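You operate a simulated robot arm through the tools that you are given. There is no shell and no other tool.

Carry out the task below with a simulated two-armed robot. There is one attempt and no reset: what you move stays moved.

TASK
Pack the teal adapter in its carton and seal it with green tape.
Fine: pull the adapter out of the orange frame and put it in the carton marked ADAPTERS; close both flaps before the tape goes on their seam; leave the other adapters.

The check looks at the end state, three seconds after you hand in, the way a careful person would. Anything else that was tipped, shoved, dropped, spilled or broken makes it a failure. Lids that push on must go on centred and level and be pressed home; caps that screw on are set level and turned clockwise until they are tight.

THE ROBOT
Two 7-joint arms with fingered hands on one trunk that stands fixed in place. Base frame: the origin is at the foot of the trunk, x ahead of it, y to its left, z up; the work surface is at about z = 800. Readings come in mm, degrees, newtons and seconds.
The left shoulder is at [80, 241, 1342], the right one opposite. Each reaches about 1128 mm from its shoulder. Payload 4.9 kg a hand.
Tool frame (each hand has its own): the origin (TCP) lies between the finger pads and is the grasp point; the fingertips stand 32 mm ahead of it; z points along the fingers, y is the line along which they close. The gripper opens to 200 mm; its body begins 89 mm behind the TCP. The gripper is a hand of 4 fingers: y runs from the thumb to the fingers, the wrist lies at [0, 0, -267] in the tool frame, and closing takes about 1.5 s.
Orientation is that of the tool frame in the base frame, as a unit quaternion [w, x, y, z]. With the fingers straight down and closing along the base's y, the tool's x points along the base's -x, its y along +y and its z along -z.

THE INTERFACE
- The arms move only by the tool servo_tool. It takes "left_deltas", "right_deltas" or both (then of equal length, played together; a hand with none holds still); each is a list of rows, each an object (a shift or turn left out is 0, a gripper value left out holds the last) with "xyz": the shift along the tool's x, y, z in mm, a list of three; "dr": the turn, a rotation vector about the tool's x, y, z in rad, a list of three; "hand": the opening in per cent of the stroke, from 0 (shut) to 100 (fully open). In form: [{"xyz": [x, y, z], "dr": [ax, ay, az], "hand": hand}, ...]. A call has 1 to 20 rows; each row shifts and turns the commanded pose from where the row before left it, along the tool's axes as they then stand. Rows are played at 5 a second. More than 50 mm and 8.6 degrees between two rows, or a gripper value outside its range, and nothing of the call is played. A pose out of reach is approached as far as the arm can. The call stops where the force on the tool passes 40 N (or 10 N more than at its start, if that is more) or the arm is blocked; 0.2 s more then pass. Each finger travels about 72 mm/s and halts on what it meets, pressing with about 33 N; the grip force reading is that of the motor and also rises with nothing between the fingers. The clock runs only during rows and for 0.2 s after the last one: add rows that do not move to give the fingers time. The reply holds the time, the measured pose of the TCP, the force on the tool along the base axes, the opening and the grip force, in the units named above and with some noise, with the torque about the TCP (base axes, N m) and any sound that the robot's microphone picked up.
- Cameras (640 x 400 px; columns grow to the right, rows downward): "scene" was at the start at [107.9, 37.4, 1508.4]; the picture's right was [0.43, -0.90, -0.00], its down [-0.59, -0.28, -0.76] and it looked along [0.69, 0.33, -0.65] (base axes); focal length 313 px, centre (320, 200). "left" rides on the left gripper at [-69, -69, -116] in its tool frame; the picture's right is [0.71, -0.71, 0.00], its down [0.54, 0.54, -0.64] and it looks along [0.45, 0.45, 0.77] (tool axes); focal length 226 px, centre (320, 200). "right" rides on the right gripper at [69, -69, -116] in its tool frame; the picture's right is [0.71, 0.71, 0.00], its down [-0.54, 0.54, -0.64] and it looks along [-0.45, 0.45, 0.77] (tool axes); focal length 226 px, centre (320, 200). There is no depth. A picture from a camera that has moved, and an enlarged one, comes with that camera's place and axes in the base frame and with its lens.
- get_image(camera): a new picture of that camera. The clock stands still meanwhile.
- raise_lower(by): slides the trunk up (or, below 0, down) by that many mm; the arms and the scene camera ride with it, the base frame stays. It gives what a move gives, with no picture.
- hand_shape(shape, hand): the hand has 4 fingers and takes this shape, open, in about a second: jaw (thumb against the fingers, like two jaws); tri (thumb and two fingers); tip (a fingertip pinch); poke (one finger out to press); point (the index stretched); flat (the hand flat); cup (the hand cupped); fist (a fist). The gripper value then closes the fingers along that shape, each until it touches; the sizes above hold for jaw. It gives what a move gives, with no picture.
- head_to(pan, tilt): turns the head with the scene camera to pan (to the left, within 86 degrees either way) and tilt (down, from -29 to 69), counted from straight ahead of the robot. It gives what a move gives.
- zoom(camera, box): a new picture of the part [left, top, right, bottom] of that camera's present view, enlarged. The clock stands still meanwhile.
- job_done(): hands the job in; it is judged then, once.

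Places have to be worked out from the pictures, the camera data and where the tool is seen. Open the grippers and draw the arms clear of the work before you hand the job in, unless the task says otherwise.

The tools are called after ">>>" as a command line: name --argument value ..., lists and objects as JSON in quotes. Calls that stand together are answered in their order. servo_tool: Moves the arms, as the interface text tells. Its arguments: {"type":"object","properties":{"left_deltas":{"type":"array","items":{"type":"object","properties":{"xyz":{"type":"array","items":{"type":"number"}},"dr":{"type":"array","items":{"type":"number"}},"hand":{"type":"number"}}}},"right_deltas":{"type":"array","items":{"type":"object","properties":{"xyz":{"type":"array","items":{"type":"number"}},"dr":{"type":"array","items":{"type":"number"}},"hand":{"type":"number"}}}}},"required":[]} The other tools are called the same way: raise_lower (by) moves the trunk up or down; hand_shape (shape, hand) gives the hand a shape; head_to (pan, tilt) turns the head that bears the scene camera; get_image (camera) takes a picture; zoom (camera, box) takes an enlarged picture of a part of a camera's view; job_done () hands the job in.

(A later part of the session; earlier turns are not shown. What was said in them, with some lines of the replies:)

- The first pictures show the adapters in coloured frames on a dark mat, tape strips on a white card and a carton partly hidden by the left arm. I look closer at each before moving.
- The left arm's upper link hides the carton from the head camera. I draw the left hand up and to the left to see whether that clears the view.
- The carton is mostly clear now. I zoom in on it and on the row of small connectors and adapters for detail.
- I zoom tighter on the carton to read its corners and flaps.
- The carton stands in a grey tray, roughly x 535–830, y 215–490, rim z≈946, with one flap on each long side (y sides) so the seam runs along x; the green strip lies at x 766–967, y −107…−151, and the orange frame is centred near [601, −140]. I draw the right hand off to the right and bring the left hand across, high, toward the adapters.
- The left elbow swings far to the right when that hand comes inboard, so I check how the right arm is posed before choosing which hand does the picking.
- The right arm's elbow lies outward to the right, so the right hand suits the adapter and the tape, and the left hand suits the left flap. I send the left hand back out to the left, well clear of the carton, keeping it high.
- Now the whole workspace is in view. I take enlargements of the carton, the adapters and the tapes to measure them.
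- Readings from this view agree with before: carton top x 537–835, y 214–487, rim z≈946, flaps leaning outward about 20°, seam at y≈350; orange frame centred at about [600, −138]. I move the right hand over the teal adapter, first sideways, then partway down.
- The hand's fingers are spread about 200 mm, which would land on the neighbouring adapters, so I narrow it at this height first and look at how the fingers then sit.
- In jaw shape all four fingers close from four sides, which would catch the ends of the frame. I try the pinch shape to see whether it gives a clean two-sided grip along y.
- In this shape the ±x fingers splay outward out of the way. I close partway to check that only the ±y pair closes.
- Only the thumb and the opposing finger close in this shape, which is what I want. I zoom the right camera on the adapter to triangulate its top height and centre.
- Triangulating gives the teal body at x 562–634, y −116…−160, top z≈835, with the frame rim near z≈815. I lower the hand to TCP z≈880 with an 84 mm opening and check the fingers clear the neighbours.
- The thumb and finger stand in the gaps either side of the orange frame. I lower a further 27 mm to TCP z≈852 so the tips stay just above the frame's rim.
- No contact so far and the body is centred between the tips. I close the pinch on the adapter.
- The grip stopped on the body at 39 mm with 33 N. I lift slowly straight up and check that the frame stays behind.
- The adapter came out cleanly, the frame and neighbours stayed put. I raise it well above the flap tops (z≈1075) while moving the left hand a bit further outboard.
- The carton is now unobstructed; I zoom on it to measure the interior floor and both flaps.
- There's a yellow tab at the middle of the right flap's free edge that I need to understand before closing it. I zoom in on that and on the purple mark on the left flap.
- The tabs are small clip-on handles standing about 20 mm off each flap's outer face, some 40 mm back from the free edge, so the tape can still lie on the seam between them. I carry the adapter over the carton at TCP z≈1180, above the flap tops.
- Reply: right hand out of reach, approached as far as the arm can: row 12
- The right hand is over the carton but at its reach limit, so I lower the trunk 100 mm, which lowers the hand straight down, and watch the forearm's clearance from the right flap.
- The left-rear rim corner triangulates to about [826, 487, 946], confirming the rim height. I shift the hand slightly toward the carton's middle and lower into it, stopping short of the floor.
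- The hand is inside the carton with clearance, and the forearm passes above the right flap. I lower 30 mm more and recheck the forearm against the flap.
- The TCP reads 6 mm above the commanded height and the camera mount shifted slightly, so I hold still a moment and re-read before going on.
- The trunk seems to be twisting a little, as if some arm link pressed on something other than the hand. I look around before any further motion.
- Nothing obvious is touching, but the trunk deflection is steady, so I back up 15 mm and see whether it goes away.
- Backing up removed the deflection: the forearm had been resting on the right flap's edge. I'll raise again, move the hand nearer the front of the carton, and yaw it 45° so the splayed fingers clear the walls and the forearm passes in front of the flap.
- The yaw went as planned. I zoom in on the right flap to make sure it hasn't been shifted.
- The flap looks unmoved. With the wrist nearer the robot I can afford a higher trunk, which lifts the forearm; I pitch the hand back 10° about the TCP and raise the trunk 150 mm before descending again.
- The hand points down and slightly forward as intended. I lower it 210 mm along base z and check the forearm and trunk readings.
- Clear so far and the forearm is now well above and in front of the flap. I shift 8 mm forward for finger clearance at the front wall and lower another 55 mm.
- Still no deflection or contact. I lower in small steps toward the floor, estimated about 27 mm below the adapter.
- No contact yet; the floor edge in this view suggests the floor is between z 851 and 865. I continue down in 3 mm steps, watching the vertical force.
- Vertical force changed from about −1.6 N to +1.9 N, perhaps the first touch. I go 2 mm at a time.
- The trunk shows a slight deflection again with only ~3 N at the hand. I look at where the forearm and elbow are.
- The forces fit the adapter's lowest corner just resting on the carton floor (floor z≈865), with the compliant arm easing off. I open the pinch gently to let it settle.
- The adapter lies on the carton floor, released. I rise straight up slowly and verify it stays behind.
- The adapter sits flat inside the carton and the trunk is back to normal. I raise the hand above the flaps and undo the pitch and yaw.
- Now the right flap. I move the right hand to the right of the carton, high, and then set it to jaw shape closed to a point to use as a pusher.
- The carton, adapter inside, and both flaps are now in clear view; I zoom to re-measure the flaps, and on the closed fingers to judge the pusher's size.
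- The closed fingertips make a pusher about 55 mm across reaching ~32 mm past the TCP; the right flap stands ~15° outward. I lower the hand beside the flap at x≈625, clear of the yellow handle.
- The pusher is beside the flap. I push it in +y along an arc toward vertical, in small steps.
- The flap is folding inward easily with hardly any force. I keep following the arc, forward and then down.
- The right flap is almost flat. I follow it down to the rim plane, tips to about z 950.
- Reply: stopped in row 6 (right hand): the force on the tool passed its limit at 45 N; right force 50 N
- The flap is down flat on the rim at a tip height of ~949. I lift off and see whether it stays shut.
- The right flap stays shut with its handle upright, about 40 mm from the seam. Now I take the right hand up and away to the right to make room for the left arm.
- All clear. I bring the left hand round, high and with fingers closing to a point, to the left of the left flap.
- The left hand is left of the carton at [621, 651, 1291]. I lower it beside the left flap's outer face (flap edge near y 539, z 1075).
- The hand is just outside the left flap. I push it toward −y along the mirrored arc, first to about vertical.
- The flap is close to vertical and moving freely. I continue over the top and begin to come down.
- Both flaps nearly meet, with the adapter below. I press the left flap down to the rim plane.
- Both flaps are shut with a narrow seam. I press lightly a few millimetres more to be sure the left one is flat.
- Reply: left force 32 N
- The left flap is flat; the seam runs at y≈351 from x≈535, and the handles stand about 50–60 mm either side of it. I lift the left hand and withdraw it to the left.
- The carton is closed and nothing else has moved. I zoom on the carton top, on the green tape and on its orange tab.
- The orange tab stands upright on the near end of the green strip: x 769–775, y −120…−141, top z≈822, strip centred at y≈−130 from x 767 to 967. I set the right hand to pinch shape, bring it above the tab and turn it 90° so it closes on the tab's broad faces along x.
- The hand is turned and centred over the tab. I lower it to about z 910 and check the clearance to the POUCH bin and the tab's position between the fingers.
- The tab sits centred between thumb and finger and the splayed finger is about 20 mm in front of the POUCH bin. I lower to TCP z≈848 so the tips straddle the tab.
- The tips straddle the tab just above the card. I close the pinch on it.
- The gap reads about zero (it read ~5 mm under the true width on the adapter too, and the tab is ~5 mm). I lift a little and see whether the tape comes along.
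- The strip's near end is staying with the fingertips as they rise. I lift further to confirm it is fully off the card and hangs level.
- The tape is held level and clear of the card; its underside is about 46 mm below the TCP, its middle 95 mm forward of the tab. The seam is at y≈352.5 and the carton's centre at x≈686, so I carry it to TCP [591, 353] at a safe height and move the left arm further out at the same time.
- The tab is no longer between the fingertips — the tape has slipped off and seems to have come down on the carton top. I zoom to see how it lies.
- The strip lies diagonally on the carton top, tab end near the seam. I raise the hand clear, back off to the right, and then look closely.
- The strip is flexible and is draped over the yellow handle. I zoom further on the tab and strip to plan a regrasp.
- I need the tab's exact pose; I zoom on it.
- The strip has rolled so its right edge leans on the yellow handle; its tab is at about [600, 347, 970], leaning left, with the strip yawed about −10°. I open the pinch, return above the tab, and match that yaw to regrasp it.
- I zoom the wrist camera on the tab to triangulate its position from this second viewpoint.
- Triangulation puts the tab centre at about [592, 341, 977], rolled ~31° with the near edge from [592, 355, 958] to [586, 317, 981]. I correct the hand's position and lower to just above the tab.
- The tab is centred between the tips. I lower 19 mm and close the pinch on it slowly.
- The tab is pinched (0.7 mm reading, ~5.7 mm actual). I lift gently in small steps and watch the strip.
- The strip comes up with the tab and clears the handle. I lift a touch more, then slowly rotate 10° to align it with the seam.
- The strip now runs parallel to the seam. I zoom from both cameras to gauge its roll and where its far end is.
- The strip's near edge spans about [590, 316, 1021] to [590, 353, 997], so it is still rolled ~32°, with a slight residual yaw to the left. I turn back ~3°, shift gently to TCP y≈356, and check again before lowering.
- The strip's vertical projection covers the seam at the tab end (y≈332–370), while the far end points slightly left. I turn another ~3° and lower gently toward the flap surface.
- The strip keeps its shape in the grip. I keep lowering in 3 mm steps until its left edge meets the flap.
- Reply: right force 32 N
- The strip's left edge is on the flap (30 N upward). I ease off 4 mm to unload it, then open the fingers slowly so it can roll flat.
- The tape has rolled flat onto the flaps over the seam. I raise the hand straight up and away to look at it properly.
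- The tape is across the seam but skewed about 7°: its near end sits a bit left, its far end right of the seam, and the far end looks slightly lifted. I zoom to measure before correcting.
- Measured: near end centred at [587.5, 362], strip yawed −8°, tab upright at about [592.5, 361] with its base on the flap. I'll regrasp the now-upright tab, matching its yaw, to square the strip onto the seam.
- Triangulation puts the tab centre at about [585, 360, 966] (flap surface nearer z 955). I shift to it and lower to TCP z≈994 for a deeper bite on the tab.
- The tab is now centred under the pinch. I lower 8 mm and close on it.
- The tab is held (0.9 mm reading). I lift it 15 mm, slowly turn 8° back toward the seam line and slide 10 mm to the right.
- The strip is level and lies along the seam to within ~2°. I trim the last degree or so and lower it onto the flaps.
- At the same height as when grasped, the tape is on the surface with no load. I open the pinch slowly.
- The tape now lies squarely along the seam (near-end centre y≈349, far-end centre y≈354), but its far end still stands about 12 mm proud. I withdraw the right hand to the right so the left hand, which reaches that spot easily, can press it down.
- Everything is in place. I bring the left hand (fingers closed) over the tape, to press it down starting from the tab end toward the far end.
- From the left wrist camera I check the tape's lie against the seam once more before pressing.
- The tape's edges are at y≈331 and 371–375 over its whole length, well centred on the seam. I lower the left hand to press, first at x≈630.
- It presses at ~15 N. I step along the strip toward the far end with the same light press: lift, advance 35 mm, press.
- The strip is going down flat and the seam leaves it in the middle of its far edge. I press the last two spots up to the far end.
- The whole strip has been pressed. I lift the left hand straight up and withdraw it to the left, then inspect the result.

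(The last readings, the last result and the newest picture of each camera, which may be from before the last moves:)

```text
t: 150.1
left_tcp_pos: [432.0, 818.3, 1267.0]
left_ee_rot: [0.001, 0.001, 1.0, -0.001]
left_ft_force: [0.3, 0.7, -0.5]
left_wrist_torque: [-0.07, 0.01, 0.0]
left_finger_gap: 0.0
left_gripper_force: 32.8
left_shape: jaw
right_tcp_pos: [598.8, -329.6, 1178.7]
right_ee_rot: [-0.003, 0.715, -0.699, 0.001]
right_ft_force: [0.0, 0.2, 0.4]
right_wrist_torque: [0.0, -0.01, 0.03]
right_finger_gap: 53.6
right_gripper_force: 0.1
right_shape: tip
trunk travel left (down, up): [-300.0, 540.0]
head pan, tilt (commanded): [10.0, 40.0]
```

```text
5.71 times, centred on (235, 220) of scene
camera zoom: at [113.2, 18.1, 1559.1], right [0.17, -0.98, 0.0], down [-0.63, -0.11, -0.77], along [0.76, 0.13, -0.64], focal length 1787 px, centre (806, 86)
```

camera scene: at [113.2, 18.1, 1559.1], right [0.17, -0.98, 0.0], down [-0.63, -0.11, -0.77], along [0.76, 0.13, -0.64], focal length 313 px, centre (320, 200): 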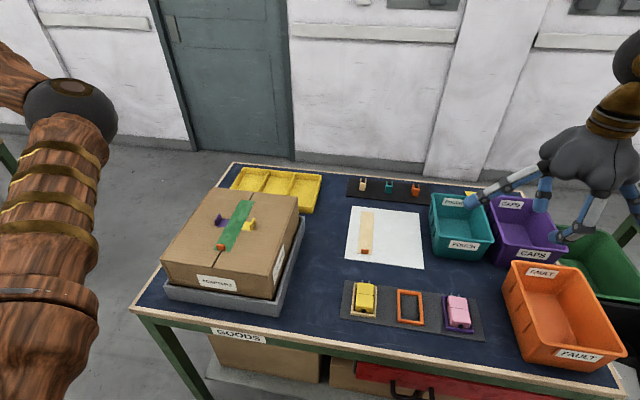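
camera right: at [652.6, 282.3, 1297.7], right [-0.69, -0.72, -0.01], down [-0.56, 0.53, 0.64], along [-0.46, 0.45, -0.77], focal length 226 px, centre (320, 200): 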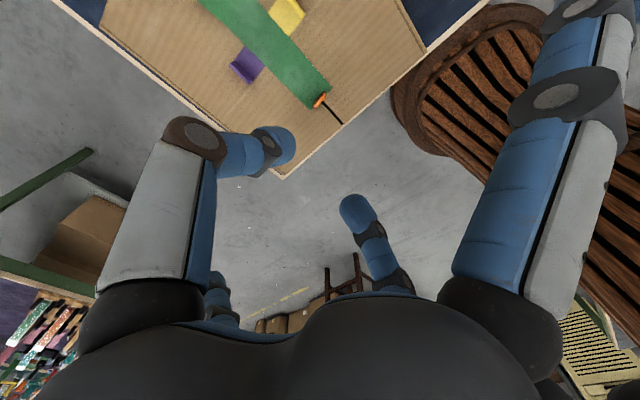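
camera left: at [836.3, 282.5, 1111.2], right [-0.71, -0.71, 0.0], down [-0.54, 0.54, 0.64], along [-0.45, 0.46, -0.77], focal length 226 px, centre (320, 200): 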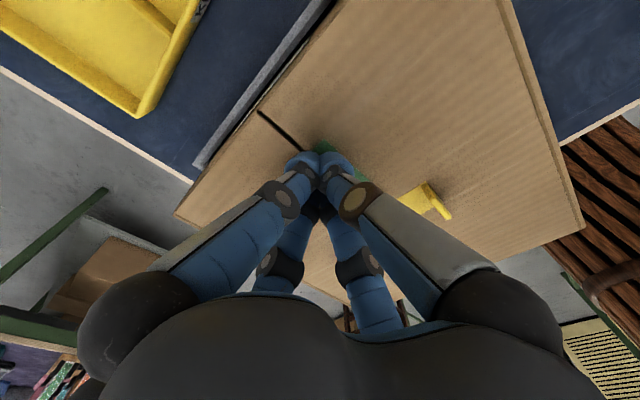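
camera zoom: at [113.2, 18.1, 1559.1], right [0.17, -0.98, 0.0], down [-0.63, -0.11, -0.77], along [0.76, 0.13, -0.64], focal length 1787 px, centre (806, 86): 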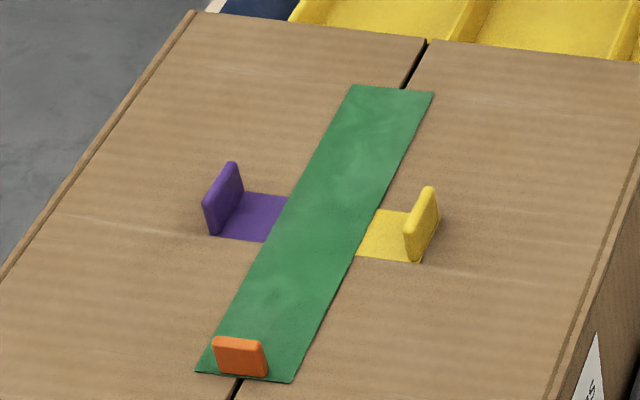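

The tape is now flat, straight and centred over the seam, with both flaps shut. I open both grippers and draw both arms back clear of the table.

>>> servo_tool --left_deltas '[{"xyz": [35, 15, 0], "hand": 100}, {"xyz": [35, 15, 0], "hand": 100}, {"xyz": [35, 10, 0], "hand": 100}, {"xyz": [35, 0, 0], "hand": 100}, {"hand": 100}, {"hand": 100}, {"hand": 100}, {"hand": 100}, {"hand": 100}]' --right_deltas '[{"xyz": [0, 0, -35]}, {"xyz": [0, 0, -35]}, {"xyz": [10, 35, 0]}, {"xyz": [10, 35, 0]}, {"xyz": [10, 35, 0]}, {"xyz": [10, 35, 0], "hand": 100}, {"xyz": [10, 35, 0], "hand": 100}, {"hand": 100}, {"hand": 100}]'

>>> get_image --camera "scene"

>>> zoom --camera "scene" --box '[330, 165, 510, 340]'

>>> zoom --camera "scene" --box '[120, 165, 330, 350]'

```text
t: 152.1
left_tcp_pos: [292.3, 857.3, 1267.6]
left_ee_rot: [0.0, 0.0, 1.0, 0.001]
left_ft_force: [0.7, -0.2, -0.4]
left_wrist_torque: [0.03, 0.01, 0.01]
left_finger_gap: 200.1
left_gripper_force: 0.0
left_shape: jaw
right_tcp_pos: [425.8, -384.4, 1247.1]
right_ee_rot: [-0.005, 0.715, -0.699, 0.0]
right_ft_force: [0.4, 0.3, 0.3]
right_wrist_torque: [0.0, -0.02, -0.02]
right_finger_gap: 195.7
right_gripper_force: 0.1
right_shape: tip
trunk travel left (down, up): [-300.0, 540.0]
head pan, tilt (commanded): [10.0, 40.0]
```

```text
taken
camera scene: at [115.1, 15.6, 1559.0], right [0.17, -0.98, 0.0], down [-0.63, -0.11, -0.77], along [0.75, 0.13, -0.64], focal length 313 px, centre (320, 200)
```

scene: 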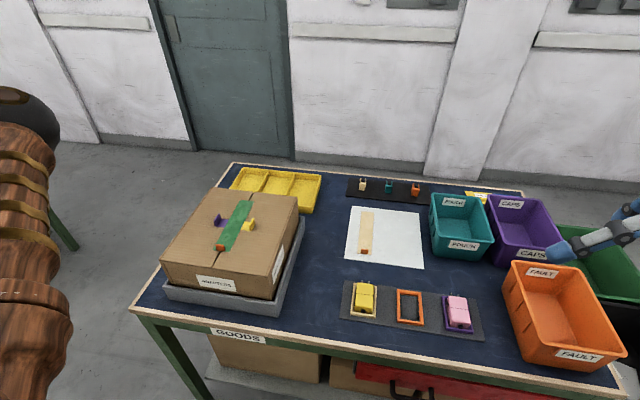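

```text
2.29 times, centred on (420, 252) of scene
camera zoom: at [115.1, 15.6, 1559.0], right [0.17, -0.98, 0.0], down [-0.63, -0.11, -0.77], along [0.75, 0.13, -0.64], focal length 715 px, centre (91, 80)
```

zoom: 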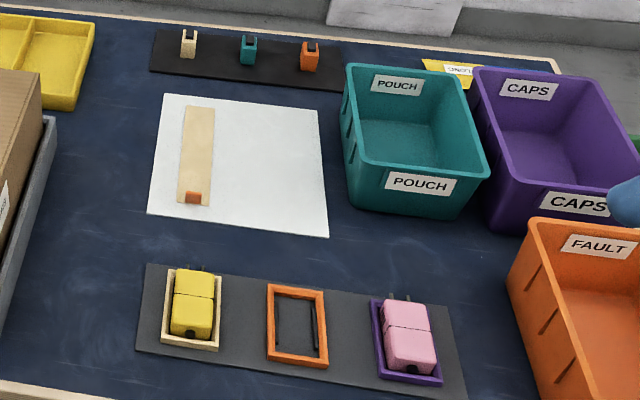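

```text
2.16 times, centred on (225, 258) of scene
camera zoom: at [115.1, 15.6, 1559.0], right [0.17, -0.98, 0.0], down [-0.63, -0.11, -0.77], along [0.75, 0.13, -0.64], focal length 676 px, centre (525, 76)
```

zoom: 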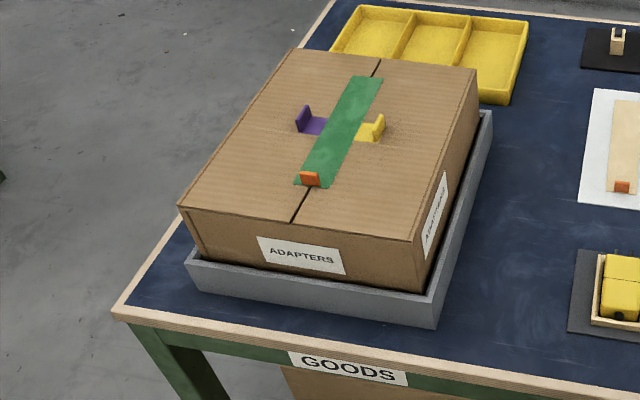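

All other items look undisturbed. I take one close look at the empty orange frame and neighbours before handing in.

>>> zoom --camera "scene" --box '[340, 275, 490, 340]'

>>> zoom --camera "scene" --box '[205, 190, 265, 255]'

```text
4.27 times, centred on (415, 308) of scene
camera zoom: at [115.1, 15.6, 1559.0], right [0.17, -0.98, 0.0], down [-0.63, -0.11, -0.77], along [0.75, 0.13, -0.64], focal length 1334 px, centre (-85, -259)
```

zoom: 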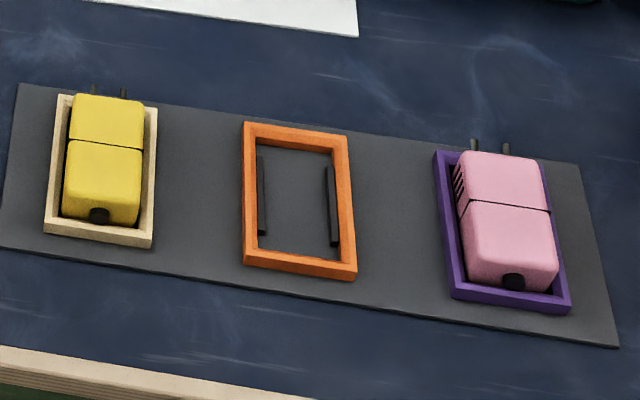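

```text
6.15 times, centred on (235, 222) of scene
camera zoom: at [115.1, 15.6, 1559.0], right [0.17, -0.98, 0.0], down [-0.63, -0.11, -0.77], along [0.75, 0.13, -0.64], focal length 1924 px, centre (843, 62)
```

zoom: 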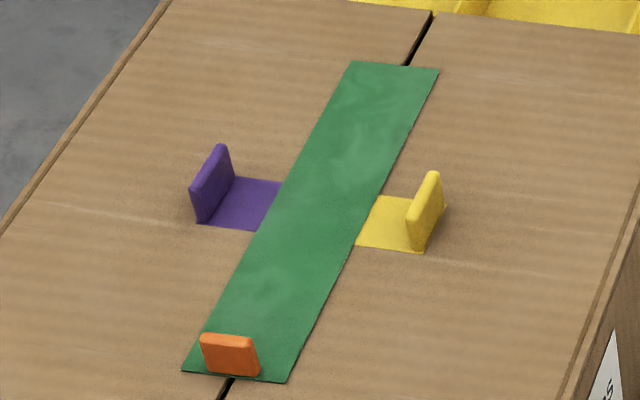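

The adapter is in the closed ADAPTERS carton. The green tape lies flat, centred on the seam. The orange frame is empty and in place, and the other adapters, tape and bins are untouched. Both grippers are open and clear, so I hand the job in.

>>> job_done

```text
The job is handed in.
```

The job is handed in: the teal adapter is in the ADAPTERS carton, both flaps are closed, and the green tape is pressed flat along their seam.

- **Tape slip:** the tape came out of the grip once on its way to the carton and landed on the carton top. I regrasped it by its tab twice to square it up, then pressed it down along its length. It now sits centred on the seam, within about a centimetre over its whole length.
- **Flap contact:** while placing the adapter, the arm seems to have rested on the right flap, which may have shifted a few millimetres. It closed normally afterwards and I saw no damage.
- **Everything else:** the orange frame is empty and still in place. The yellow and pink adapters, the beige tape, the small connectors and the bins look undisturbed in the last pictures.

Both grippers are open and the arms are clear of the work.
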